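You operate a simulated robot arm through the tools that you are given. There is no shell and no other tool. Be economical: measure what you need, move in short steps, check, and stop when the job is done.

Carry out the task below with a simulated two-armed robot. There is one attempt and no reset: what you move stays moved.

JOB
Set the press up for the silver coil and load it.
Fine: press switch off first, on again last; the stop post that matches the yellow tag goes in the socket, the old one in the rack. Where these are worked on the way, their far stop is far enough and under half their travel is too little: press switch.

Only the result counts: the job must be done as asked and must still hold three seconds after the hand-in. Knocking over, shifting, dropping, spilling or breaking anything else fails it.

ROBOT AND FRAMES
Two 7-joint arms with two-finger parallel grippers on one trunk, on a base that drives. Base frame: it is fixed to the floor where the robot stands at the start and does not move with it; the origin is under the middle of the robot, x ahead of it, y to its left, z up. Readings come in m, rad, newtons and seconds.
The left shoulder is at the start at [0.05, 0.165, 1.155], the right one opposite. With the tool pointing down near the work surface each hand reaches from about 0.24 to 0.7 m from the robot's upright axis, wherever it stands, measured 20 degrees to its own side. Places, roughly: bed of the coil press [0.7, 0.2, 0.9]; coil press [0.8, 0.2, 0.9]; press switch [0.5, 0, 0.8]. Payload 3.91 kg a hand.
The tool frame of a hand sits at the grasp point between the pads (the TCP): z along the fingers, y along the line on which they close. The tips reach 0.03 m beyond it. Largest opening 0.11 m; finger width 0.02, thickness 0.01; the body of the gripper, 0.048 by 0.112 m, starts 0.055 m behind the TCP.
Orientation is that of the tool frame in the base frame, as a unit quaternion [w, x, y, z]. With the fingers straight down and closing along the base's y, the tool's x points along the base's -x, its y along +y and its z along -z.

CONTROLS
- The arms move only by the tool send_rows. It takes "left_moves", "right_moves" or both (then of equal length, played together; a hand with none holds still); each is a list of rows, each a list of 6 numbers: the shift along the base's x, y, z in mm, then the turn, a rotation vector about the base's x, y, z in rad. In form: [[x, y, z, wx, wy, wz], ...]. A call has 1 to 20 rows; each row is the pose to reach, as a shift and turn from the pose commanded when the call began. "left_gripper" and "right_gripper" are, for a hand that has rows, the closure, from 0 (fully open) to 1 (shut), set as the call begins (left out, the last holds). Rows are played at 5 a second. More than 0.05 m and 0.15 rad between two rows, or a gripper value outside its range, and nothing of the call is played. A pose out of reach is approached as far as the arm can. The call stops where the force on the tool passes 40 N (or 10 N more than at its start, if that is more) or the arm is blocked; 0.2 s more then pass. Each finger travels about 0.045 m/s and halts on what it meets, pressing with about 22 N; the grip force reading is that of the motor and also rises with nothing between the fingers. The clock runs only during rows and for 0.2 s after the last one: add rows that repeat a pose to give the fingers time. It gives the time, the measured TCP pose, the force on the tool (base axes), the opening and the grip force at its end, in the units of the frame above (readings bear some noise), with the torque about the TCP (base axes, N m) and any sound that the robot's microphone picked up.
- Cameras (640 x 400 px; columns grow to the right, rows downward): "scene" is now at [0.0761, 0.0663, 1.3117]; the picture's right is [0.83, -0.56, 0.00], its down [-0.39, -0.57, -0.72] and it looks along [0.40, 0.60, -0.69] (base axes); focal length 214 px, centre (320, 200). "left" rides on the left gripper at [0.072, -0.017, -0.103] in its tool frame; the picture's right is [0.23, 0.97, 0.00], its down [-0.76, 0.18, -0.62] and it looks along [-0.61, 0.14, 0.78] (tool axes); focal length 222 px, centre (320, 200). "right" rides on the right gripper at [0.072, 0.017, -0.103] in its tool frame; the picture's right is [-0.23, 0.97, 0.00], its down [-0.76, -0.18, -0.62] and it looks along [-0.61, -0.14, 0.78] (tool axes); focal length 222 px, centre (320, 200). There is no depth. A picture from a camera that has moved, and an enlarged one, comes with that camera's place and axes in the base frame and with its lens.
- grab_frame(camera): a new picture of that camera. The clock stands still meanwhile.
- slide_trunk(by): slides the trunk up (or, below 0, down) by that many m; the arms and the scene camera ride with it, the base frame stays. It gives what a move gives, with no picture.
- roll_base(legs): drives the robot by 1 to 6 legs, each [ahead, left, turn to the left] in m, m and rad, along the robot's own axes; the way and the turn of a leg run together, so that a leg with both is an arc; at most 1.5 m and 3.142 rad a leg. The arms and the cameras ride along, it lands a little off, and it stops where it bumps. It gives what a move gives.
- turn_head(pan, tilt): turns the head with the scene camera to pan (to the left, within 1.396 rad either way) and tilt (down, from -0.506 to 1.204), counted from straight ahead of the robot. It gives what a move gives.
- zoom(camera, box): a new picture of the part [left, top, right, bottom] of that camera's present view, enlarged. The clock stands still meanwhile.
- close_job(): hands the job in; it is judged then, once.

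Work in short steps. Places have to be worked out from the pictures, the camera data and where the tool is seen: move nearer, look again, correct. Check each grasp and each placing, and mend what went wrong. You have 120 turns and 92 pictures in all, those below and enlarged ones among them. Open the grippers and draw the arms clear of the work before you hand the job in, unless the task says otherwise; then end with one line.

The tools are called by a JSON object that holds its "op" and its "data". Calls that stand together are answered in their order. send_rows: Moves the arms, as the interface text tells. Its arguments: {"type":"object","properties":{"left_moves":{"type":"array"},"left_gripper":{"type":"number"},"right_moves":{"type":"array"},"right_gripper":{"type":"number"}},"required":[]} The other tools are called the same way: slide_trunk (by) slides the trunk up or down; roll_base (legs) drives the base; turn_head (pan, tilt) turns the head that bears the scene camera; grab_frame (camera) takes a picture; zoom (camera, box) takes an enlarged picture of a part of a camera's view; close_job () hands the job in.

At the start:

```text
time_s: 0.0
left_tool_pos: [0.234, 0.2625, 1.0993]
left_orientation: [0.001, 0.002, 1.0, 0.0]
left_wrist_force: [-0.1, -0.1, 0.3]
left_torque: [0.0, -0.02, -0.02]
left_finger_gap: 0.11
left_grasp_force: 0.1
right_tool_pos: [0.4138, 0.043, 1.0651]
right_orientation: [0.0, 0.0, 1.0, 0.001]
right_wrist_force: [-0.6, 0.3, 0.2]
right_torque: [0.02, 0.0, 0.0]
right_finger_gap: 0.1101
right_grasp_force: 0.0
trunk travel left (down, up): [-0.375, 0.128]
robot x, y, heading: [-0.0021, 0.0025, -0.005]
head pan, tilt: [0.974, 0.768]
```

scene: 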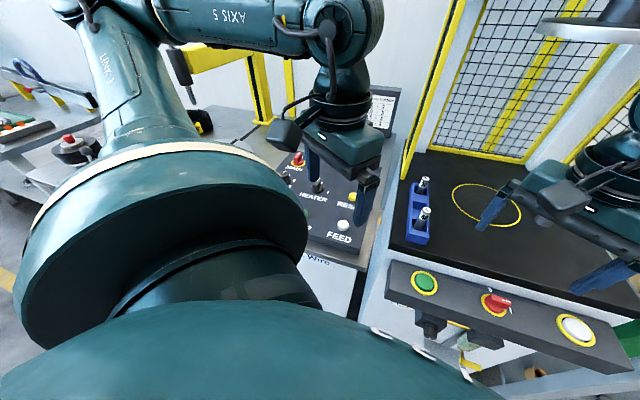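
right: 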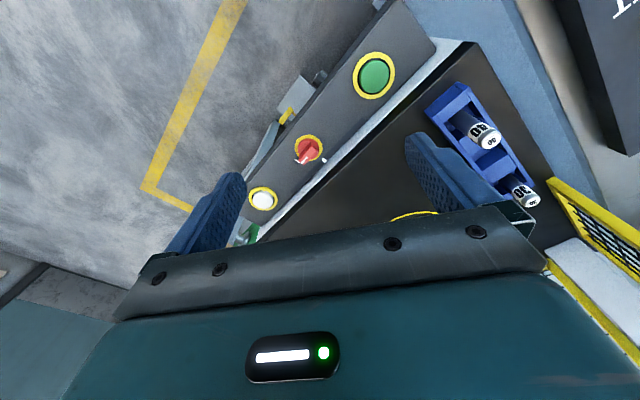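
left: 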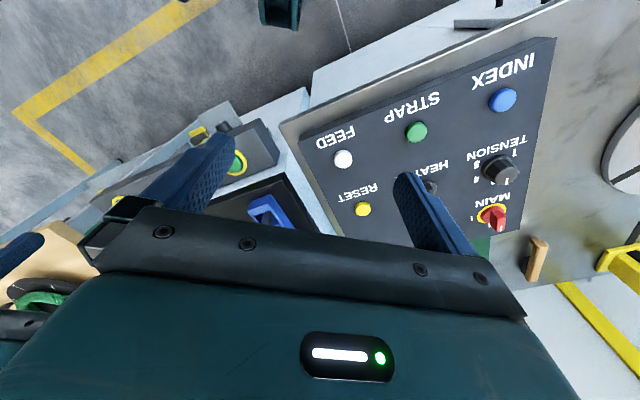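

The start pictures show a press with a front panel (green, red switch, white) and a blue rack with posts. I look straight ahead and to both sides for an overview.

{"op": "turn_head", "data": {"pan": 0.1, "tilt": 0.6}}

{"op": "grab_frame", "data": {"camera": "scene"}}

{"op": "turn_head", "data": {"pan": -0.8, "tilt": 0.6}}

{"op": "grab_frame", "data": {"camera": "scene"}}

```text
time_s: 1.2
left_tool_pos: [0.2343, 0.2638, 1.0995]
left_orientation: [0.0, 0.001, 1.0, 0.0]
left_wrist_force: [-0.1, -0.1, -0.5]
left_torque: [0.02, 0.0, 0.03]
left_finger_gap: 0.1101
left_grasp_force: 0.1
right_tool_pos: [0.4148, 0.0424, 1.0638]
right_orientation: [0.0, 0.0, 1.0, 0.001]
right_wrist_force: [-0.9, 0.0, -0.8]
right_torque: [-0.02, -0.03, -0.01]
right_finger_gap: 0.1098
right_grasp_force: 0.1
trunk travel left (down, up): [-0.375, 0.128]
robot x, y, heading: [-0.0026, -0.0015, 0.006]
head pan, tilt: [0.099, 0.6]
```

```text
88 pictures are left
camera scene: at [0.1179, 0.0072, 1.326], right [0.1, -0.99, 0.0], down [-0.56, -0.06, -0.82], along [0.82, 0.08, -0.57], focal length 214 px, centre (320, 200)
```

scene: 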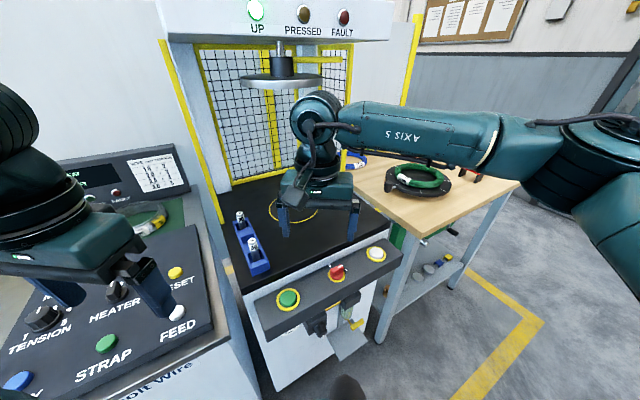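

```text
time_s: 2.4
left_tool_pos: [0.2357, 0.263, 1.1]
left_orientation: [-0.001, 0.001, 1.0, 0.0]
left_wrist_force: [-0.6, -0.5, 0.0]
left_torque: [0.02, 0.02, 0.02]
left_finger_gap: 0.1099
left_grasp_force: 0.0
right_tool_pos: [0.4148, 0.0415, 1.0632]
right_orientation: [0.001, 0.0, 1.0, 0.001]
right_wrist_force: [-0.1, -0.6, -0.6]
right_torque: [0.04, -0.01, 0.01]
right_finger_gap: 0.11
right_grasp_force: 0.0
trunk travel left (down, up): [-0.375, 0.128]
robot x, y, heading: [-0.0018, -0.0032, -0.002]
head pan, tilt: [-0.799, 0.6]
```

```text
87 pictures are left
camera scene: at [0.0917, -0.065, 1.326], right [-0.72, -0.7, 0.0], down [-0.39, 0.4, -0.83], along [0.58, -0.59, -0.56], focal length 214 px, centre (320, 200)
```

scene: 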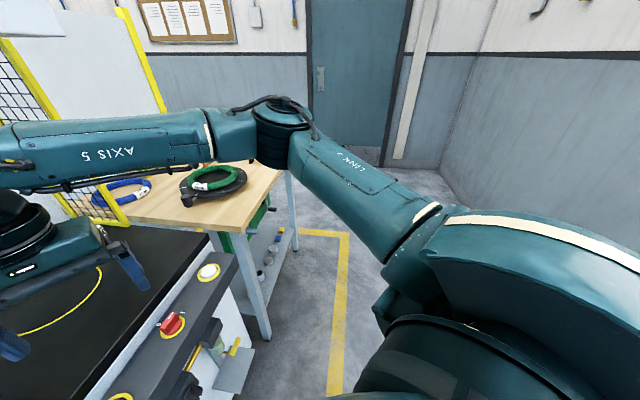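

Two coils stand on a side table right of the press; I need details. I zoom on these and move on to views of the press front.

{"op": "zoom", "data": {"camera": "scene", "box": [60, 130, 300, 280]}}

{"op": "zoom", "data": {"camera": "scene", "box": [60, 250, 300, 400]}}

{"op": "zoom", "data": {"camera": "right", "box": [400, 60, 560, 220]}}

{"op": "zoom", "data": {"camera": "right", "box": [200, 30, 440, 260]}}

```text
2.67 times, centred on (180, 205) of scene
camera zoom: at [0.0917, -0.065, 1.326], right [-0.72, -0.7, 0.0], down [-0.39, 0.4, -0.83], along [0.58, -0.59, -0.56], focal length 572 px, centre (693, 187)
```

zoom: 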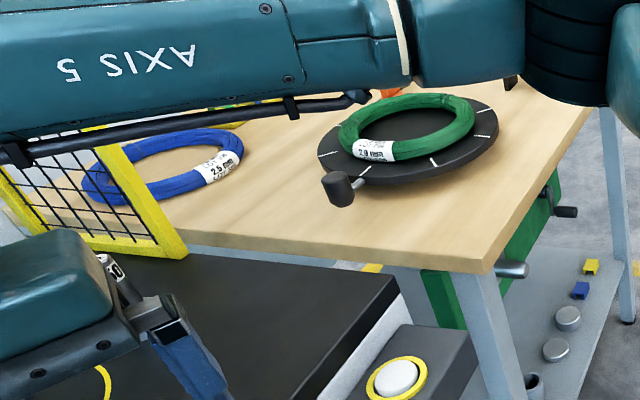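

```text
2.67 times, centred on (180, 325) of scene
camera zoom: at [0.0917, -0.065, 1.326], right [-0.72, -0.7, 0.0], down [-0.39, 0.4, -0.83], along [0.58, -0.59, -0.56], focal length 572 px, centre (693, -133)
```

zoom: 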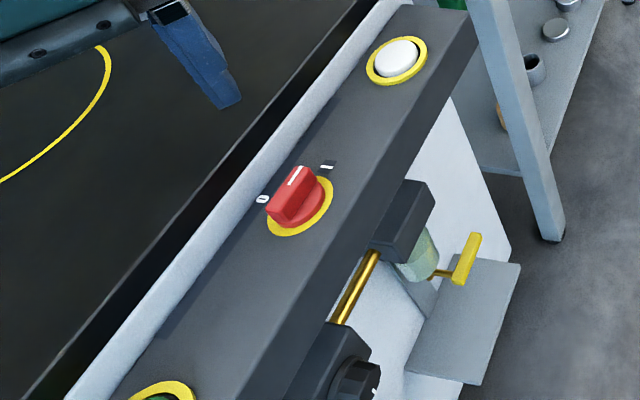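

```text
2.50 times, centred on (480, 140) of right
camera zoom: at [0.3416, 0.0598, 1.1673], right [0.23, 0.97, 0.0], down [0.76, -0.18, 0.62], along [0.61, -0.14, -0.78], focal length 555 px, centre (-80, 350)
```

zoom: 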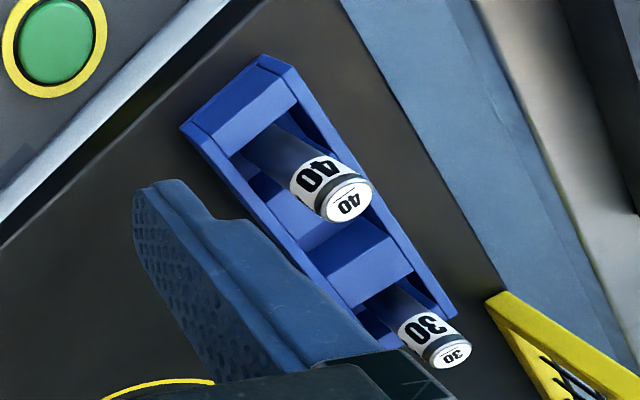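

```text
1.74 times, centred on (320, 145) of right
camera zoom: at [0.3416, 0.0598, 1.1673], right [0.23, 0.97, 0.0], down [0.76, -0.18, 0.62], along [0.61, -0.14, -0.78], focal length 386 px, centre (320, 296)
```

zoom: 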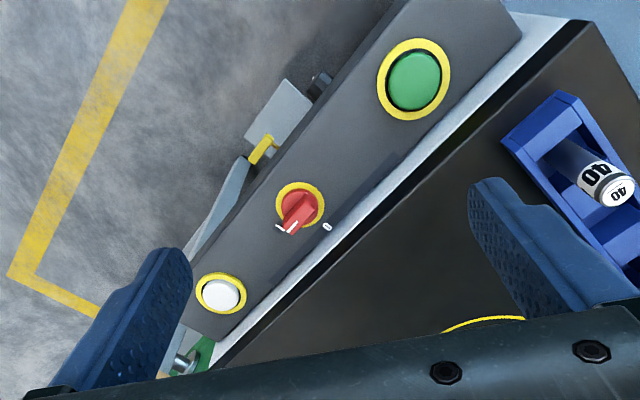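

Posts "40" and "30" are in the rack; the silver coil isn't found yet. The strapper on the left seems to hold something silver/yellow, so I look left.

{"op": "turn_head", "data": {"pan": 0.45, "tilt": 0.55}}

{"op": "grab_frame", "data": {"camera": "scene"}}

{"op": "zoom", "data": {"camera": "scene", "box": [120, 80, 440, 280]}}

{"op": "turn_head", "data": {"pan": 1.39, "tilt": 0.4}}

{"op": "grab_frame", "data": {"camera": "scene"}}

```text
time_s: 3.8
left_tool_pos: [0.2338, 0.2642, 1.1005]
left_orientation: [0.0, 0.001, 1.0, -0.001]
left_wrist_force: [-0.2, 0.6, 0.7]
left_torque: [0.01, -0.01, -0.03]
left_finger_gap: 0.11
left_grasp_force: 0.0
right_tool_pos: [0.4135, 0.0425, 1.0639]
right_orientation: [0.0, 0.0, 1.0, 0.001]
right_wrist_force: [0.1, 0.5, -0.2]
right_torque: [0.01, -0.01, -0.01]
right_finger_gap: 0.11
right_grasp_force: 0.1
trunk travel left (down, up): [-0.375, 0.128]
robot x, y, heading: [0.0038, 0.0036, 0.002]
head pan, tilt: [0.45, 0.55]
```

```text
82 pictures are left
camera scene: at [0.1109, 0.0373, 1.3305], right [0.43, -0.9, 0.0], down [-0.47, -0.23, -0.85], along [0.77, 0.37, -0.52], focal length 214 px, centre (320, 200)
```

scene: 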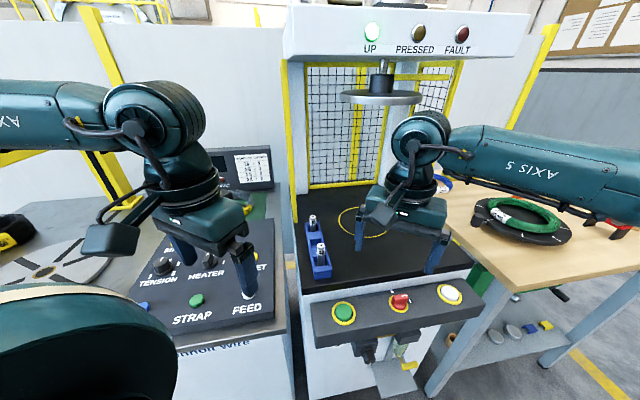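

```text
2.00 times, centred on (280, 180) of scene
camera zoom: at [0.1109, 0.0373, 1.3305], right [0.43, -0.9, 0.0], down [-0.47, -0.23, -0.85], along [0.77, 0.37, -0.52], focal length 429 px, centre (400, 240)
```

zoom: 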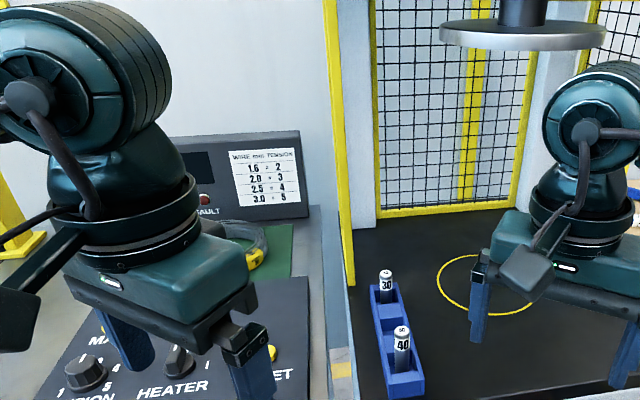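

```text
time_s: 5.0
left_tool_pos: [0.2342, 0.2623, 1.0992]
left_orientation: [0.0, 0.001, 1.0, 0.0]
left_wrist_force: [-0.5, 0.4, 0.1]
left_torque: [0.0, 0.0, 0.04]
left_finger_gap: 0.1102
left_grasp_force: 0.0
right_tool_pos: [0.4139, 0.044, 1.0633]
right_orientation: [0.0, 0.0, 1.0, 0.001]
right_wrist_force: [0.0, -0.9, -0.1]
right_torque: [0.0, 0.01, -0.01]
right_finger_gap: 0.1099
right_grasp_force: 0.1
trunk travel left (down, up): [-0.375, 0.128]
robot x, y, heading: [-0.0004, -0.0011, -0.002]
head pan, tilt: [1.389, 0.4]
```

```text
80 pictures are left
camera scene: at [0.0468, 0.0894, 1.3442], right [0.98, -0.18, 0.0], down [-0.07, -0.38, -0.92], along [0.17, 0.91, -0.39], focal length 214 px, centre (320, 200)
```

scene: 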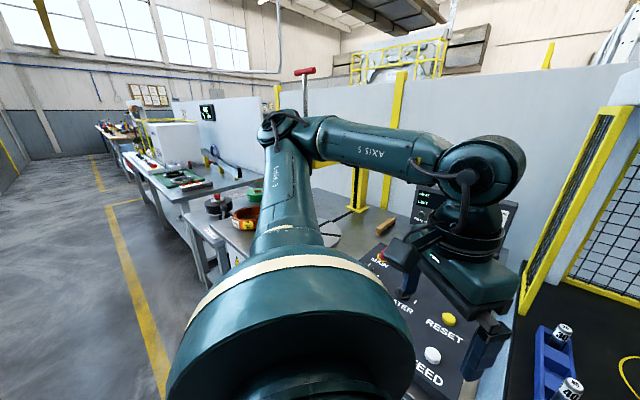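

The silver coil with a yellow tag seems to lie on a green mat left-back, near (0.63, 0.62). I move the left hand toward it for a look and pull the right hand back to unblock the press.

{"op": "send_rows", "data": {"left_moves": [[40, 40, 10, 0, 0, 0], [80, 80, 20, 0, 0, 0], [120, 120, 30, 0, 0, 0], [150, 160, 40, 0, 0, 0], [180, 180, 50, 0, 0, 0], [180, 180, 50, 0, 0, 0]], "right_moves": [[-20, -40, 10, 0, 0, 0], [-40, -80, 20, 0, 0, 0], [-60, -120, 30, 0, 0, 0], [-80, -160, 40, 0, 0, 0], [-100, -200, 50, 0, 0, 0], [-100, -200, 50, 0, 0, 0]]}}

{"op": "grab_frame", "data": {"camera": "left"}}

{"op": "turn_head", "data": {"pan": 0.3, "tilt": 0.6}}

{"op": "grab_frame", "data": {"camera": "scene"}}

```text
refused: row 1 steps farther than a row can; nothing moved
```

```text
79 pictures are left
camera left: at [0.1624, 0.2444, 1.2036], right [-0.23, 0.97, 0.0], down [0.76, 0.18, 0.62], along [0.61, 0.14, -0.78], focal length 222 px, centre (320, 200)
```

left: 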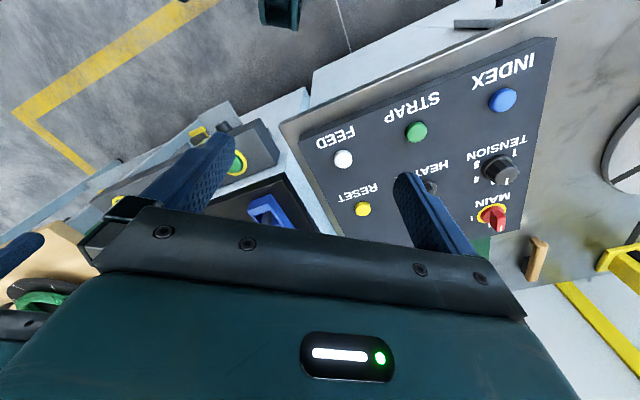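

```text
time_s: 6.4
left_tool_pos: [0.2342, 0.2615, 1.101]
left_orientation: [0.0, 0.001, 1.0, 0.001]
left_wrist_force: [0.3, -0.4, -0.2]
left_torque: [-0.03, -0.04, 0.0]
left_finger_gap: 0.1103
left_grasp_force: 0.0
right_tool_pos: [0.4138, 0.0423, 1.065]
right_orientation: [0.0, 0.0, 1.0, 0.0]
right_wrist_force: [0.3, -0.4, -0.6]
right_torque: [-0.02, 0.01, 0.04]
right_finger_gap: 0.1098
right_grasp_force: 0.0
trunk travel left (down, up): [-0.375, 0.128]
robot x, y, heading: [0.0005, -0.0004, 0.005]
head pan, tilt: [0.3, 0.6]
```

```text
78 pictures are left
camera scene: at [0.1144, 0.0245, 1.326], right [0.3, -0.96, 0.0], down [-0.54, -0.17, -0.83], along [0.79, 0.24, -0.56], focal length 214 px, centre (320, 200)
```

scene: 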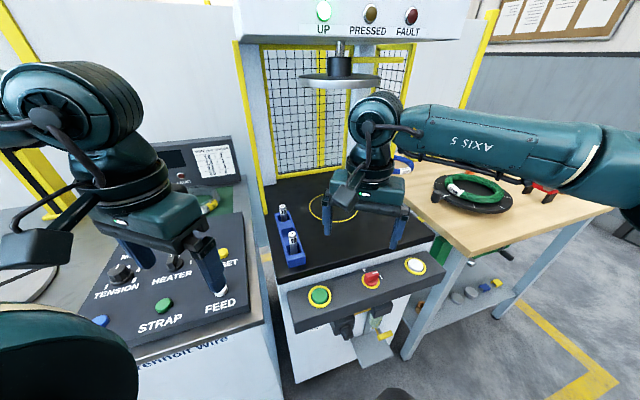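

Steps were too long; same motion with smaller rows.

{"op": "send_rows", "data": {"left_moves": [[26, 26, 8, 0, 0, 0], [52, 52, 16, 0, 0, 0], [78, 78, 24, 0, 0, 0], [104, 104, 32, 0, 0, 0], [130, 130, 40, 0, 0, 0], [155, 155, 45, 0, 0, 0], [180, 180, 50, 0, 0, 0], [180, 180, 50, 0, 0, 0]], "right_moves": [[-15, -30, 10, 0, 0, 0], [-30, -60, 20, 0, 0, 0], [-45, -90, 30, 0, 0, 0], [-60, -120, 40, 0, 0, 0], [-80, -150, 45, 0, 0, 0], [-90, -180, 45, 0, 0, 0], [-100, -200, 45, 0, 0, 0], [-100, -200, 45, 0, 0, 0]]}}

{"op": "grab_frame", "data": {"camera": "left"}}

{"op": "grab_frame", "data": {"camera": "scene"}}

```text
time_s: 8.2
left_tool_pos: [0.4149, 0.4417, 1.1518]
left_orientation: [0.001, 0.001, 1.0, 0.0]
left_wrist_force: [-0.4, -0.6, 0.4]
left_torque: [0.0, 0.0, 0.0]
left_finger_gap: 0.1102
left_grasp_force: 0.1
right_tool_pos: [0.3136, -0.1559, 1.109]
right_orientation: [-0.001, 0.0, 1.0, 0.0]
right_wrist_force: [0.3, 0.9, 0.5]
right_torque: [0.0, -0.03, -0.01]
right_finger_gap: 0.11
right_grasp_force: 0.0
trunk travel left (down, up): [-0.375, 0.128]
robot x, y, heading: [0.003, 0.0003, 0.001]
head pan, tilt: [0.3, 0.6]
```

```text
77 pictures are left
camera left: at [0.3425, 0.4243, 1.2548], right [-0.23, 0.97, 0.0], down [0.76, 0.18, 0.62], along [0.61, 0.14, -0.78], focal length 222 px, centre (320, 200)
```

left: 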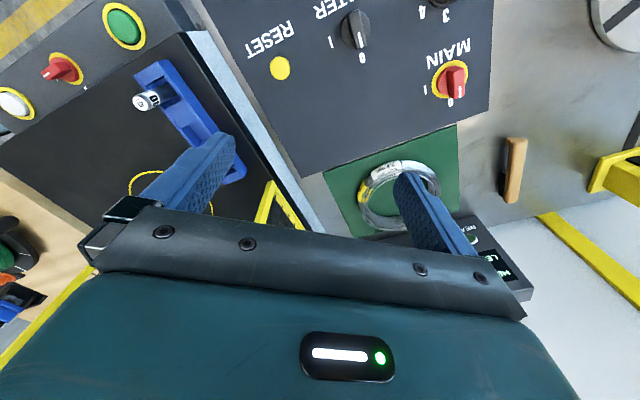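

```text
76 pictures are left
camera scene: at [0.1143, 0.0246, 1.326], right [0.3, -0.96, 0.0], down [-0.54, -0.17, -0.83], along [0.79, 0.24, -0.56], focal length 214 px, centre (320, 200)
```

scene: 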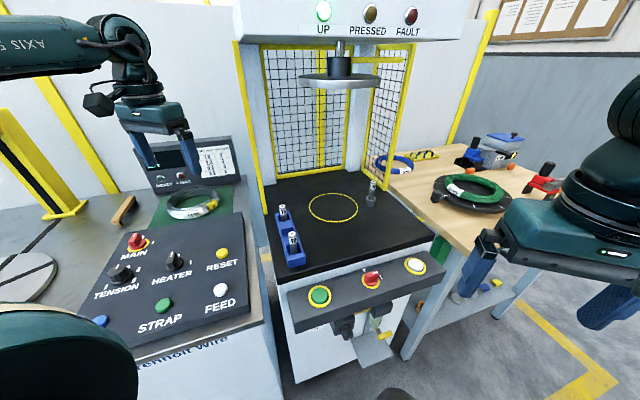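

Now I see the old post in its socket on the right of the bed, and the silver coil on the green mat. I zoom on the tag, the socket and the coil.

{"op": "zoom", "data": {"camera": "left", "box": [330, 140, 470, 240]}}

{"op": "zoom", "data": {"camera": "scene", "box": [260, 160, 440, 280]}}

{"op": "zoom", "data": {"camera": "scene", "box": [140, 160, 260, 240]}}

```text
4.00 times, centred on (400, 190) of left
camera zoom: at [0.3425, 0.4243, 1.2548], right [-0.23, 0.97, 0.0], down [0.76, 0.18, 0.62], along [0.61, 0.14, -0.78], focal length 888 px, centre (0, 240)
```

zoom: 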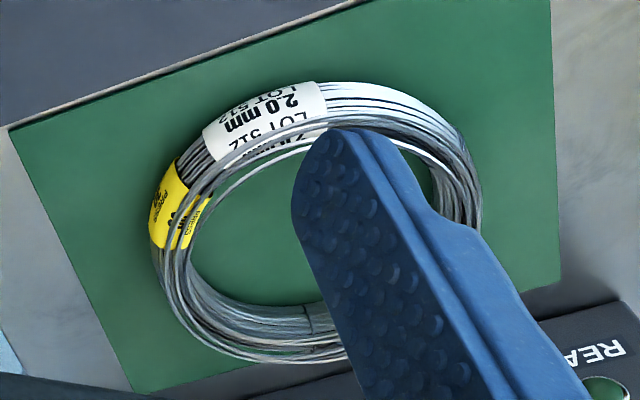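

```text
3.33 times, centred on (350, 220) of scene
camera zoom: at [0.1143, 0.0246, 1.326], right [0.3, -0.96, 0.0], down [-0.54, -0.17, -0.83], along [0.79, 0.24, -0.56], focal length 715 px, centre (220, 133)
```

zoom: 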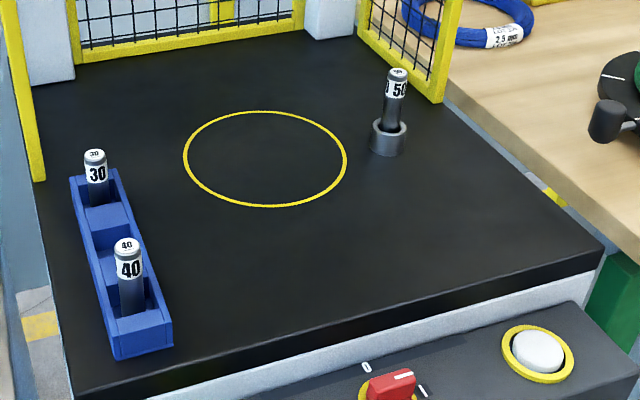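

```text
5.00 times, centred on (200, 200) of scene
camera zoom: at [0.1143, 0.0246, 1.326], right [0.3, -0.96, 0.0], down [-0.54, -0.17, -0.83], along [0.79, 0.24, -0.56], focal length 1072 px, centre (920, 200)
```

zoom: 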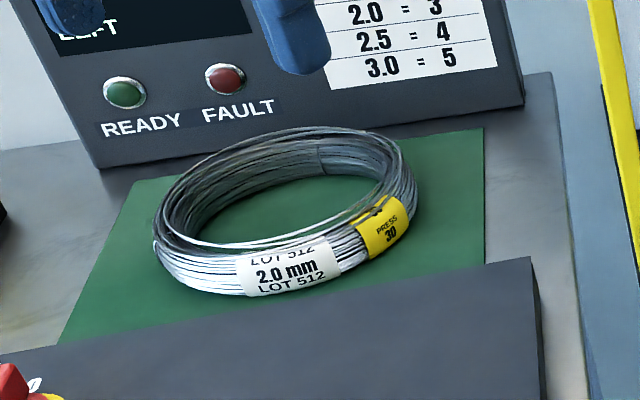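

Tag says PRESS 30: post 30 goes into the socket (now holding 50), 50 into the rack's middle free slot. The press is yawed about 35°; circle ≈ (0.73, 0.16), socket ≈ (0.80, 0.04), rack 30 ≈ (0.60, 0.30), 40 ≈ (0.49, 0.22), coil ≈ (0.59, 0.655). I look down to judge base clearance for driving.

{"op": "turn_head", "data": {"pan": 0.3, "tilt": 1.2}}

{"op": "grab_frame", "data": {"camera": "scene"}}

```text
time_s: 9.2
left_tool_pos: [0.4141, 0.4411, 1.1507]
left_orientation: [-0.001, 0.002, 1.0, 0.0]
left_wrist_force: [0.0, 1.0, 1.2]
left_torque: [-0.02, 0.04, 0.0]
left_finger_gap: 0.1098
left_grasp_force: 0.1
right_tool_pos: [0.3139, -0.1578, 1.1102]
right_orientation: [0.0, 0.0, 1.0, 0.001]
right_wrist_force: [0.4, 0.2, 0.2]
right_torque: [0.01, 0.02, 0.0]
right_finger_gap: 0.1099
right_grasp_force: 0.1
trunk travel left (down, up): [-0.375, 0.128]
robot x, y, heading: [0.0007, 0.0034, 0.003]
head pan, tilt: [0.3, 1.201]
```

```text
72 pictures are left
camera scene: at [0.0835, 0.0148, 1.2814], right [0.3, -0.96, 0.0], down [-0.89, -0.28, -0.36], along [0.35, 0.11, -0.93], focal length 214 px, centre (320, 200)
```

scene: 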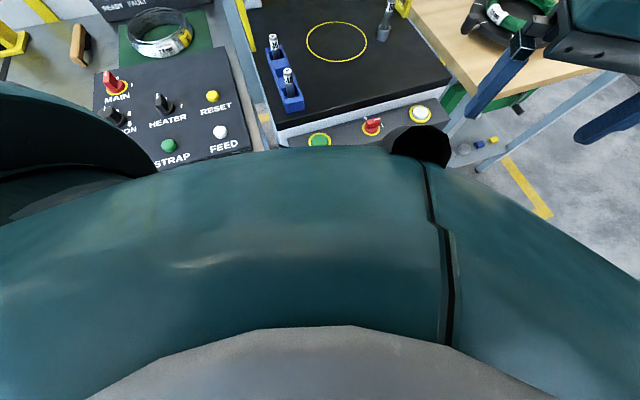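

The base can't be seen; I'll handle the switch first from here, as it is at about (0.50, 0.0, 0.825) and its handle points along −10° ("I"). I bring the right hand over it to look.

{"op": "send_rows", "data": {"right_moves": [[20, 30, -10, 0, 0, 0], [40, 60, -20, 0, 0, 0], [60, 90, -30, 0, 0, 0], [80, 120, -45, 0, 0, 0], [100, 145, -70, 0, 0, 0], [110, 155, -100, 0, 0, 0], [110, 155, -100, 0, 0, 0]]}}

{"op": "grab_frame", "data": {"camera": "right"}}

```text
time_s: 10.8
left_tool_pos: [0.4151, 0.4426, 1.1519]
left_orientation: [0.0, 0.001, 1.0, 0.0]
left_wrist_force: [0.2, 0.1, -0.2]
left_torque: [0.02, 0.0, -0.02]
left_finger_gap: 0.11
left_grasp_force: 0.2
right_tool_pos: [0.4234, -0.0003, 1.0102]
right_orientation: [0.0, 0.0, 1.0, 0.0]
right_wrist_force: [-1.4, 0.1, 0.0]
right_torque: [-0.03, -0.01, 0.03]
right_finger_gap: 0.11
right_grasp_force: 0.0
trunk travel left (down, up): [-0.375, 0.128]
robot x, y, heading: [-0.0011, -0.0044, -0.001]
head pan, tilt: [0.3, 1.201]
```

```text
71 pictures are left
camera right: at [0.3512, 0.0155, 1.114], right [0.23, 0.97, 0.0], down [0.76, -0.18, 0.62], along [0.61, -0.14, -0.78], focal length 222 px, centre (320, 200)
```

right: 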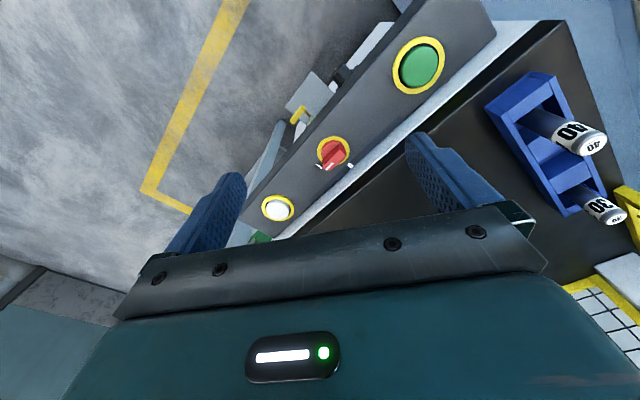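

I zoom on the switch to measure handle direction, labels and height.

{"op": "zoom", "data": {"camera": "right", "box": [280, 110, 400, 200]}}

```text
4.44 times, centred on (340, 155) of right
camera zoom: at [0.3512, 0.0155, 1.114], right [0.23, 0.97, 0.0], down [0.76, -0.18, 0.62], along [0.61, -0.14, -0.78], focal length 987 px, centre (231, 400)
```

zoom: 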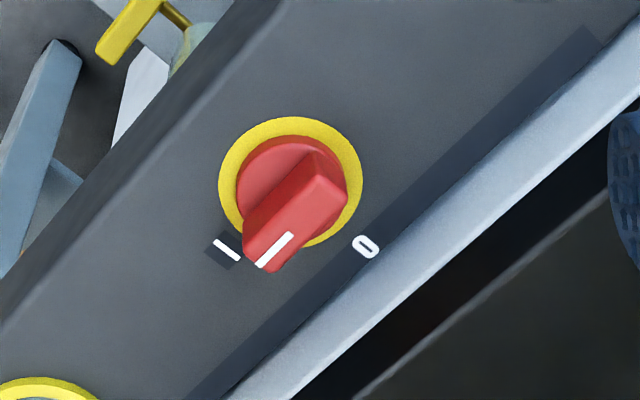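

Ring centre ≈ (0.503, 0.001), panel z ≈ 0.805; handle points to "I" at −55°, "0" at +35°. I turn the hand to straddle it with a narrowed opening (bed edge is close), hovering above.

{"op": "send_rows", "data": {"right_moves": [[10, 0, -5, 0, 0, -0.12], [20, 0, -10, 0, 0, -0.24], [30, 0, -15, 0, 0, -0.36], [40, 0, -20, 0, 0, -0.48], [50, 0, -30, 0, 0, -0.6], [60, 0, -40, 0, 0, -0.72], [70, 1, -50, 0, 0, -0.84], [79, 1, -60, 0, 0, -0.96], [79, 1, -80, 0, 0, -0.96], [79, 1, -80, 0, 0, -0.96]], "right_gripper": 0.62}}

{"op": "grab_frame", "data": {"camera": "right"}}

```text
time_s: 13.0
left_tool_pos: [0.4146, 0.4424, 1.1513]
left_orientation: [0.0, 0.0, 1.0, 0.0]
left_wrist_force: [0.2, 0.0, -0.4]
left_torque: [0.02, -0.01, 0.02]
left_finger_gap: 0.1102
left_grasp_force: 0.1
right_tool_pos: [0.5038, -0.002, 0.9307]
right_orientation: [0.0, 0.462, 0.887, 0.001]
right_wrist_force: [-0.4, 0.9, 1.1]
right_torque: [0.03, 0.01, -0.03]
right_finger_gap: 0.0421
right_grasp_force: 0.1
trunk travel left (down, up): [-0.375, 0.128]
robot x, y, heading: [0.0007, 0.0016, 0.003]
head pan, tilt: [0.3, 1.201]
```

```text
69 pictures are left
camera right: at [0.4759, 0.0683, 1.0323], right [0.93, 0.37, 0.0], down [0.29, -0.73, 0.62], along [0.23, -0.58, -0.78], focal length 222 px, centre (320, 200)
```

right: 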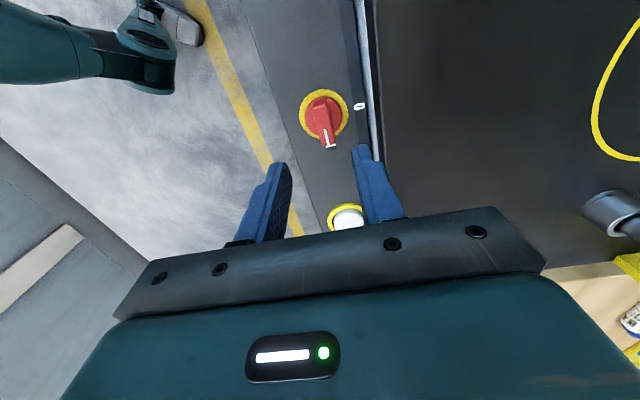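

Alignment is good; the knob is ~5 mm further inward. I descend to TCP z ≈ 0.85 straddling the handle.

{"op": "send_rows", "data": {"right_moves": [[2, 4, -20, 0, 0, 0], [2, 4, -40, 0, 0, 0], [2, 4, -60, 0, 0, 0], [2, 4, -72, 0, 0, 0], [2, 4, -80, 0, 0, 0], [2, 4, -80, 0, 0, 0]]}}

{"op": "grab_frame", "data": {"camera": "right"}}

```text
time_s: 14.4
left_tool_pos: [0.4146, 0.4421, 1.1503]
left_orientation: [0.001, 0.001, 1.0, -0.001]
left_wrist_force: [-0.6, -0.3, 0.1]
left_torque: [-0.02, 0.01, 0.03]
left_finger_gap: 0.1102
left_grasp_force: 0.1
right_tool_pos: [0.5049, 0.0011, 0.8491]
right_orientation: [0.0, 0.462, 0.887, 0.002]
right_wrist_force: [-0.3, -0.6, 0.1]
right_torque: [-0.02, 0.0, 0.01]
right_finger_gap: 0.0416
right_grasp_force: 0.3
trunk travel left (down, up): [-0.375, 0.128]
robot x, y, heading: [0.002, 0.002, 0.001]
head pan, tilt: [0.3, 1.201]
```

```text
68 pictures are left
camera right: at [0.4783, 0.0718, 0.9519], right [0.93, 0.37, 0.0], down [0.29, -0.73, 0.62], along [0.23, -0.58, -0.78], focal length 222 px, centre (320, 200)
```

right: 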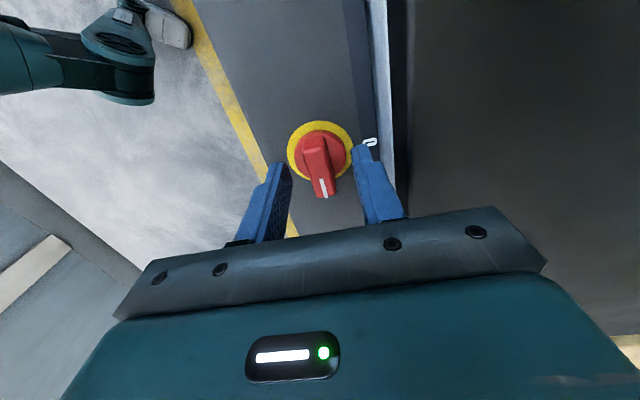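

The fingers straddle the handle. I close the gripper.

{"op": "send_rows", "data": {"right_moves": [[-1, 3, -2, 0, 0, 0], [-1, 3, -2, 0, 0, 0], [-1, 3, -2, 0, 0, 0], [-1, 3, -2, 0, 0, 0], [-1, 3, -2, 0, 0, 0]], "right_gripper": 1}}

{"op": "zoom", "data": {"camera": "right", "box": [220, 80, 420, 240]}}

```text
time_s: 15.6
left_tool_pos: [0.4144, 0.4413, 1.1524]
left_orientation: [0.001, 0.0, 1.0, 0.0]
left_wrist_force: [-0.1, 0.7, -0.3]
left_torque: [0.01, 0.04, 0.02]
left_finger_gap: 0.1098
left_grasp_force: 0.1
right_tool_pos: [0.5043, 0.0047, 0.8472]
right_orientation: [-0.001, 0.462, 0.887, 0.0]
right_wrist_force: [-5.8, -5.6, 0.2]
right_torque: [-0.18, 0.11, 0.6]
right_finger_gap: 0.0148
right_grasp_force: 44.8
trunk travel left (down, up): [-0.375, 0.128]
robot x, y, heading: [-0.0012, -0.0016, 0.0]
head pan, tilt: [0.3, 1.201]
```

```text
2.50 times, centred on (320, 160) of right
camera zoom: at [0.4764, 0.074, 0.95], right [0.93, 0.37, 0.0], down [0.29, -0.73, 0.62], along [0.23, -0.58, -0.78], focal length 555 px, centre (320, 300)
```

zoom: 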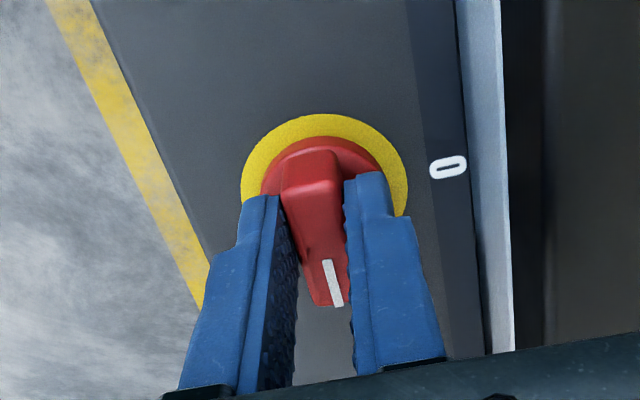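

Handle gripped (14.8 mm). Now I rotate counter-clockwise by about 90° toward "0".

{"op": "send_rows", "data": {"right_moves": [[-1, -1, 0, 0, 0, 0.13], [-1, -1, 0, 0, 0, 0.26], [-1, -1, 0, 0, 0, 0.39], [-1, -1, 0, 0, 0, 0.52], [-1, -1, 0, 0, 0, 0.65], [-1, -1, 0, 0, 0, 0.78], [-1, -1, 0, 0, 0, 0.91], [-1, -1, 0, 0, 0, 1.04], [-1, -1, 0, 0, 0, 1.17], [-1, -1, 0, 0, 0, 1.3], [-1, -1, 0, 0, 0, 1.43], [-1, -1, 0, 0, 0, 1.56]]}}

{"op": "grab_frame", "data": {"camera": "right"}}

```text
time_s: 18.2
left_tool_pos: [0.4145, 0.4391, 1.1536]
left_orientation: [0.001, 0.002, 1.0, 0.002]
left_wrist_force: [-0.5, 0.4, -0.2]
left_torque: [0.03, 0.01, -0.01]
left_finger_gap: 0.1098
left_grasp_force: 0.1
right_tool_pos: [0.5021, -0.0021, 0.8465]
right_orientation: [-0.003, -0.294, 0.956, -0.004]
right_wrist_force: [-9.3, -35.2, -1.2]
right_torque: [-0.28, -0.09, -0.06]
right_finger_gap: 0.0146
right_grasp_force: 45.0
trunk travel left (down, up): [-0.375, 0.128]
robot x, y, heading: [-0.0007, 0.0002, 0.001]
head pan, tilt: [0.3, 1.201]
```

```text
66 pictures are left
camera right: at [0.4341, -0.0277, 0.9506], right [-0.36, 0.93, -0.01], down [0.73, 0.29, 0.62], along [0.58, 0.22, -0.79], focal length 222 px, centre (320, 200)
```

right: 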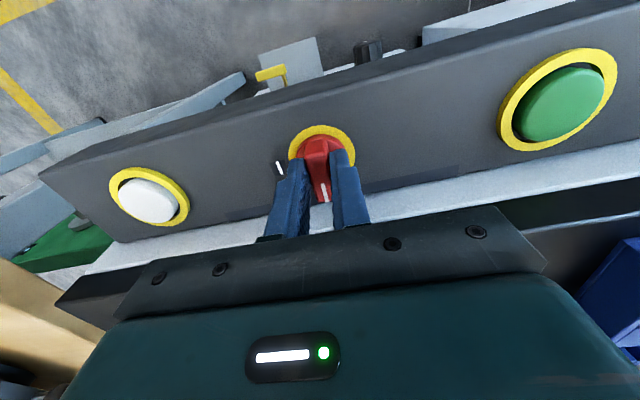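

The handle now points to "0" (inward). I open and lift off, then check.

{"op": "send_rows", "data": {"right_moves": [[0, 0, 0, 0, 0, 0], [0, 0, 0, 0, 0, 0], [0, 0, 0, 0, 0, 0], [0, 0, 30, 0, 0, 0], [-10, -10, 70, 0, 0, 0], [-20, -20, 110, 0, 0, 0], [-30, -30, 150, 0, 0, 0], [-30, -30, 150, 0, 0, 0]], "right_gripper": 0.6}}

{"op": "grab_frame", "data": {"camera": "right"}}

{"op": "turn_head", "data": {"pan": 0.6, "tilt": 0.6}}

{"op": "grab_frame", "data": {"camera": "scene"}}

```text
time_s: 20.0
left_tool_pos: [0.4144, 0.4411, 1.1519]
left_orientation: [0.0, 0.001, 1.0, 0.0]
left_wrist_force: [0.7, -0.1, -0.2]
left_torque: [-0.01, -0.01, -0.02]
left_finger_gap: 0.1102
left_grasp_force: 0.0
right_tool_pos: [0.4729, -0.0271, 0.9971]
right_orientation: [0.0, -0.295, 0.955, 0.0]
right_wrist_force: [-0.8, 0.3, 0.2]
right_torque: [0.01, 0.01, -0.01]
right_finger_gap: 0.0442
right_grasp_force: 0.1
trunk travel left (down, up): [-0.375, 0.128]
robot x, y, heading: [0.0024, -0.0006, 0.004]
head pan, tilt: [0.3, 1.201]
```

```text
65 pictures are left
camera right: at [0.4039, -0.0537, 1.0995], right [-0.36, 0.93, 0.0], down [0.73, 0.28, 0.62], along [0.58, 0.23, -0.78], focal length 222 px, centre (320, 200)
```

right: 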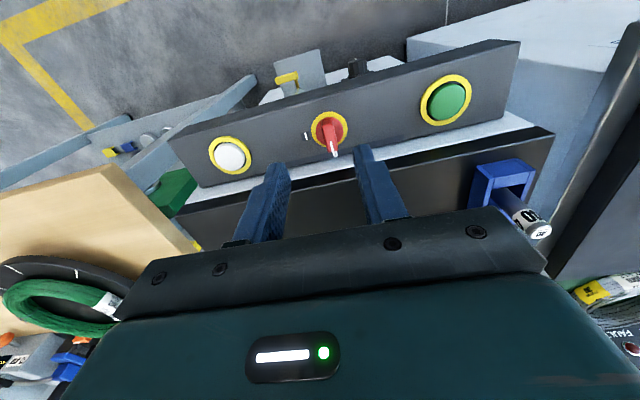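

```text
time_s: 21.0
left_tool_pos: [0.4147, 0.4422, 1.1519]
left_orientation: [0.0, 0.001, 1.0, 0.0]
left_wrist_force: [-0.3, -0.7, 0.0]
left_torque: [-0.02, 0.0, 0.01]
left_finger_gap: 0.1101
left_grasp_force: 0.1
right_tool_pos: [0.4725, -0.0271, 0.9972]
right_orientation: [0.0, -0.296, 0.955, 0.001]
right_wrist_force: [0.7, -0.3, -0.3]
right_torque: [-0.04, 0.02, -0.06]
right_finger_gap: 0.0439
right_grasp_force: 0.0
trunk travel left (down, up): [-0.375, 0.128]
robot x, y, heading: [-0.0014, -0.0021, 0.006]
head pan, tilt: [0.6, 0.6]
```

```text
64 pictures are left
camera scene: at [0.1029, 0.0482, 1.3259], right [0.56, -0.83, 0.0], down [-0.47, -0.32, -0.82], along [0.68, 0.47, -0.57], focal length 214 px, centre (320, 200)
```

scene: 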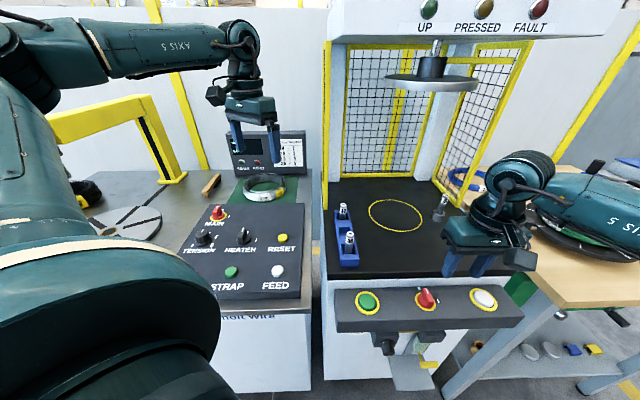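

The switch is off (lamps out). Now I tuck both hands in high before turning the base toward the press.

{"op": "send_rows", "data": {"left_moves": [[-20, -20, 5, 0, 0, 0], [-45, -40, 10, 0, 0, 0], [-65, -65, 10, 0, 0, 0], [-90, -90, 10, 0, 0, 0], [-110, -115, 10, 0, 0, 0], [-130, -140, 10, 0, 0, 0], [-150, -165, 10, 0, 0, 0], [-160, -180, 10, 0, 0, 0]], "right_moves": [[0, 0, 30, 0, 0, -0.07], [-10, -10, 60, 0, 0, -0.15], [-20, -20, 90, 0, 0, -0.23], [-40, -40, 110, 0, 0, -0.31], [-60, -60, 120, 0, 0, -0.39], [-80, -80, 120, 0, 0, -0.47], [-100, -100, 120, 0, 0, -0.54], [-120, -110, 120, 0, 0, -0.6]]}}

{"op": "roll_base", "data": {"legs": [[0, 0, 0.61]]}}

{"op": "roll_base", "data": {"legs": [[0.06, -0.1, 0]]}}

```text
time_s: 22.8
left_tool_pos: [0.253, 0.2611, 1.1586]
left_orientation: [0.0, 0.0, 1.0, 0.0]
left_wrist_force: [-1.0, 0.0, -0.4]
left_torque: [0.01, -0.03, 0.01]
left_finger_gap: 0.1099
left_grasp_force: 0.0
right_tool_pos: [0.3528, -0.1355, 1.1162]
right_orientation: [0.0, 0.001, 1.0, 0.001]
right_wrist_force: [-0.2, -0.5, -0.1]
right_torque: [-0.02, -0.02, 0.02]
right_finger_gap: 0.0442
right_grasp_force: 0.1
trunk travel left (down, up): [-0.375, 0.128]
robot x, y, heading: [-0.0052, 0.0015, 0.002]
head pan, tilt: [0.6, 0.6]
```

```text
time_s: 24.8
left_tool_pos: [0.0605, 0.3592, 1.1579]
left_orientation: [0.0, -0.295, 0.955, 0.0]
left_wrist_force: [-0.2, 0.1, 0.2]
left_torque: [0.03, 0.02, 0.01]
left_finger_gap: 0.11
left_grasp_force: 0.0
right_tool_pos: [0.3674, 0.0879, 1.1169]
right_orientation: [0.0, -0.297, 0.955, 0.0]
right_wrist_force: [0.2, -0.4, 0.3]
right_torque: [0.02, 0.0, -0.01]
right_finger_gap: 0.0442
right_grasp_force: 0.0
trunk travel left (down, up): [-0.375, 0.128]
robot x, y, heading: [-0.0005, -0.0005, 0.599]
head pan, tilt: [0.6, 0.6]
```

```text
time_s: 26.0
left_tool_pos: [0.1664, 0.311, 1.1598]
left_orientation: [0.001, -0.297, 0.955, 0.0]
left_wrist_force: [0.3, 0.1, -1.2]
left_torque: [0.03, 0.03, 0.03]
left_finger_gap: 0.1098
left_grasp_force: 0.0
right_tool_pos: [0.4748, 0.0393, 1.1158]
right_orientation: [0.0, -0.297, 0.955, 0.001]
right_wrist_force: [0.9, 0.0, 0.4]
right_torque: [-0.01, 0.02, -0.04]
right_finger_gap: 0.0441
right_grasp_force: 0.1
trunk travel left (down, up): [-0.375, 0.128]
robot x, y, heading: [0.1044, -0.0475, 0.598]
head pan, tilt: [0.6, 0.6]
```

No bump. I go 5 cm further ahead and look at the press.

{"op": "roll_base", "data": {"legs": [[0.05, 0, 0]]}}

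{"op": "turn_head", "data": {"pan": -0.2, "tilt": 0.7}}

{"op": "grab_frame", "data": {"camera": "scene"}}

```text
time_s: 27.0
left_tool_pos: [0.2069, 0.3396, 1.1585]
left_orientation: [0.0, -0.296, 0.955, 0.0]
left_wrist_force: [-0.2, 0.1, -1.0]
left_torque: [0.01, 0.03, 0.0]
left_finger_gap: 0.11
left_grasp_force: 0.0
right_tool_pos: [0.5154, 0.0693, 1.1163]
right_orientation: [0.0, -0.298, 0.955, 0.001]
right_wrist_force: [-0.2, -0.6, -1.2]
right_torque: [-0.01, 0.03, -0.03]
right_finger_gap: 0.0439
right_grasp_force: 0.0
trunk travel left (down, up): [-0.375, 0.128]
robot x, y, heading: [0.1438, -0.0206, 0.609]
head pan, tilt: [0.6, 0.6]
```

```text
time_s: 28.1
left_tool_pos: [0.2051, 0.3397, 1.1576]
left_orientation: [-0.001, -0.297, 0.955, 0.0]
left_wrist_force: [0.7, 0.5, -0.2]
left_torque: [0.04, -0.03, -0.02]
left_finger_gap: 0.1099
left_grasp_force: 0.1
right_tool_pos: [0.5145, 0.0698, 1.1158]
right_orientation: [0.0, -0.298, 0.955, 0.001]
right_wrist_force: [-0.4, -1.1, 0.2]
right_torque: [0.02, 0.0, 0.01]
right_finger_gap: 0.0439
right_grasp_force: 0.0
trunk travel left (down, up): [-0.375, 0.128]
robot x, y, heading: [0.1468, -0.023, 0.604]
head pan, tilt: [-0.201, 0.7]
```

```text
63 pictures are left
camera scene: at [0.2491, 0.0282, 1.3174], right [0.39, -0.92, 0.0], down [-0.59, -0.25, -0.77], along [0.7, 0.3, -0.64], focal length 214 px, centre (320, 200)
```

scene: 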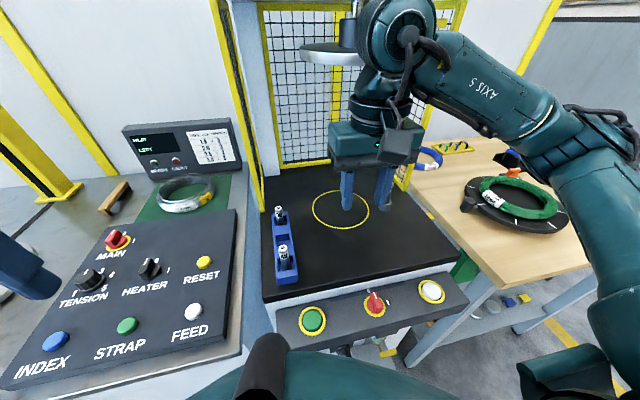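

The way is clear. I move the right hand toward the socket at safe height to look at post 50.

{"op": "send_rows", "data": {"right_moves": [[20, -20, -10, 0, 0, 0], [40, -40, -20, 0, 0, 0], [60, -60, -30, 0, 0, 0], [80, -80, -35, 0, 0, 0], [100, -100, -35, 0, 0, 0], [110, -110, -35, 0, 0, 0], [110, -110, -35, 0, 0, 0]], "right_gripper": 0.3}}

{"op": "grab_frame", "data": {"camera": "right"}}

{"op": "zoom", "data": {"camera": "scene", "box": [240, 150, 440, 300]}}

```text
time_s: 29.7
left_tool_pos: [0.2073, 0.3394, 1.1593]
left_orientation: [0.0, -0.297, 0.955, 0.0]
left_wrist_force: [-0.9, 0.7, -0.1]
left_torque: [0.01, 0.02, -0.02]
left_finger_gap: 0.1098
left_grasp_force: 0.1
right_tool_pos: [0.6249, -0.0419, 1.0834]
right_orientation: [-0.001, -0.297, 0.955, 0.0]
right_wrist_force: [-0.2, -1.1, 0.1]
right_torque: [-0.01, 0.02, -0.03]
right_finger_gap: 0.0772
right_grasp_force: 0.0
trunk travel left (down, up): [-0.375, 0.128]
robot x, y, heading: [0.146, -0.0177, 0.606]
head pan, tilt: [-0.201, 0.7]
```

```text
62 pictures are left
camera right: at [0.5554, -0.0688, 1.1859], right [-0.37, 0.93, 0.0], down [0.73, 0.28, 0.62], along [0.58, 0.23, -0.78], focal length 222 px, centre (320, 200)
```

right: 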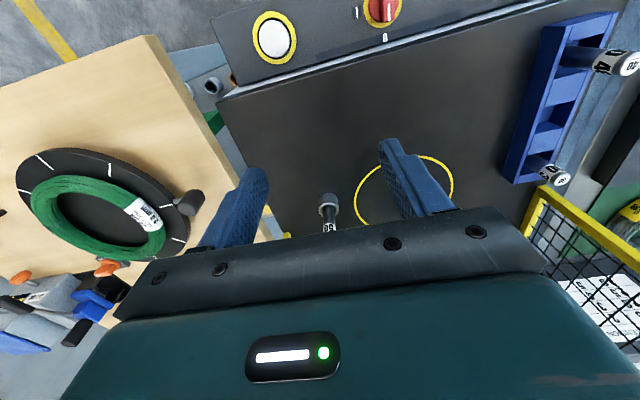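

```text
2.67 times, centred on (340, 225) of scene
camera zoom: at [0.2491, 0.0282, 1.3174], right [0.39, -0.92, 0.0], down [-0.59, -0.25, -0.76], along [0.7, 0.3, -0.64], focal length 572 px, centre (267, 133)
```

zoom: 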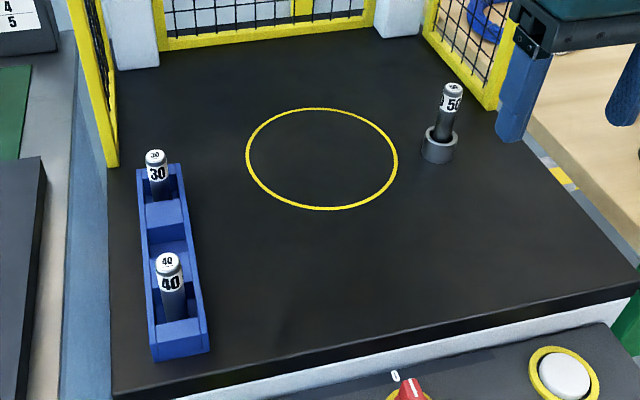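

Post 50 axis ≈ (0.785, 0.039), top ≈ 0.954. I approach to just short of it, tips still above its top, for a better fix.

{"op": "send_rows", "data": {"right_moves": [[35, 18, -10, 0, 0, 0], [70, 36, -25, 0, 0, 0], [105, 54, -40, 0, 0, 0], [130, 66, -55, 0, 0, 0], [130, 66, -55, 0, 0, 0]], "right_gripper": 0.45}}

{"op": "grab_frame", "data": {"camera": "right"}}

{"op": "grab_frame", "data": {"camera": "scene"}}

```text
time_s: 30.9
left_tool_pos: [0.2055, 0.3396, 1.1591]
left_orientation: [0.0, -0.297, 0.955, 0.0]
left_wrist_force: [-0.5, -0.2, -0.8]
left_torque: [-0.01, 0.0, -0.01]
left_finger_gap: 0.1101
left_grasp_force: 0.2
right_tool_pos: [0.7547, 0.026, 1.0284]
right_orientation: [0.001, -0.297, 0.955, 0.0]
right_wrist_force: [0.1, 0.6, 0.6]
right_torque: [-0.03, 0.0, -0.01]
right_finger_gap: 0.0604
right_grasp_force: 0.1
trunk travel left (down, up): [-0.375, 0.128]
robot x, y, heading: [0.151, -0.0194, 0.602]
head pan, tilt: [-0.201, 0.7]
```

```text
60 pictures are left
camera right: at [0.6853, -0.0008, 1.1319], right [-0.37, 0.93, 0.0], down [0.73, 0.29, 0.62], along [0.58, 0.23, -0.78], focal length 222 px, centre (320, 200)
```

right: 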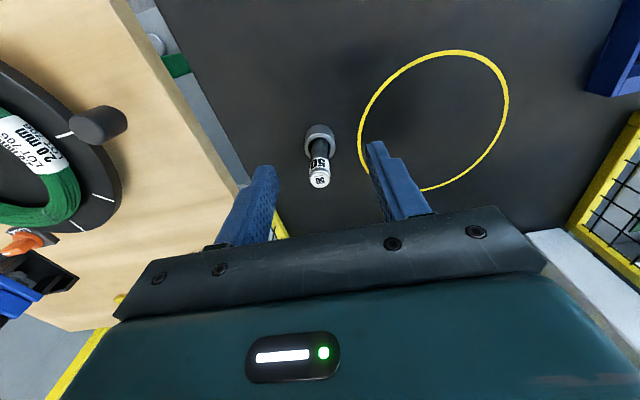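

```text
59 pictures are left
camera scene: at [0.249, 0.028, 1.3174], right [0.39, -0.92, 0.0], down [-0.59, -0.25, -0.77], along [0.7, 0.3, -0.64], focal length 214 px, centre (320, 200)
```

scene: 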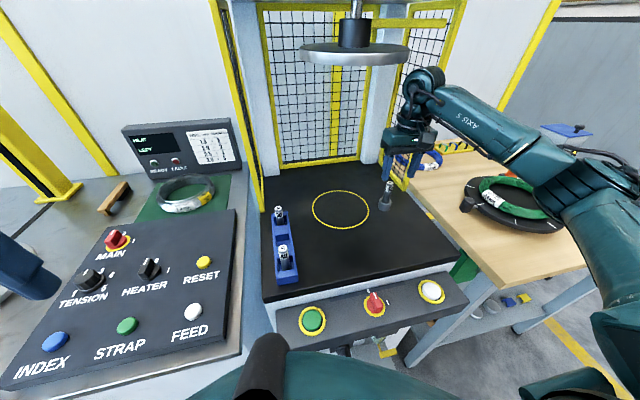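

Refined: post 50 axis ≈ (0.790, 0.041), top ≈ 0.958. I move above it and descend to grasp height z ≈ 0.93.

{"op": "send_rows", "data": {"right_moves": [[20, 8, 0, 0, 0, 0], [35, 15, 0, 0, 0, 0], [35, 15, -20, 0, 0, 0], [35, 15, -45, 0, 0, 0], [35, 15, -70, 0, 0, 0], [35, 15, -95, 0, 0, 0], [35, 15, -95, 0, 0, 0]]}}

{"op": "grab_frame", "data": {"camera": "right"}}

```text
time_s: 32.5
left_tool_pos: [0.2044, 0.3398, 1.16]
left_orientation: [-0.001, -0.296, 0.955, 0.0]
left_wrist_force: [0.0, -0.2, 0.3]
left_torque: [-0.03, -0.01, 0.0]
left_finger_gap: 0.1101
left_grasp_force: 0.2
right_tool_pos: [0.7908, 0.0391, 0.9313]
right_orientation: [0.0, -0.298, 0.955, 0.0]
right_wrist_force: [0.7, 0.3, 0.4]
right_torque: [0.01, -0.01, 0.02]
right_finger_gap: 0.0606
right_grasp_force: 0.0
trunk travel left (down, up): [-0.375, 0.128]
robot x, y, heading: [0.1484, -0.0202, 0.602]
head pan, tilt: [-0.201, 0.7]
```

```text
58 pictures are left
camera right: at [0.7215, 0.0122, 1.0346], right [-0.37, 0.93, 0.0], down [0.73, 0.29, 0.62], along [0.58, 0.23, -0.78], focal length 222 px, centre (320, 200)
```

right: 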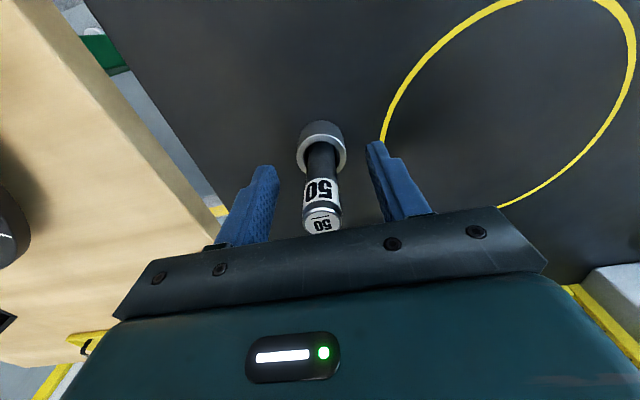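

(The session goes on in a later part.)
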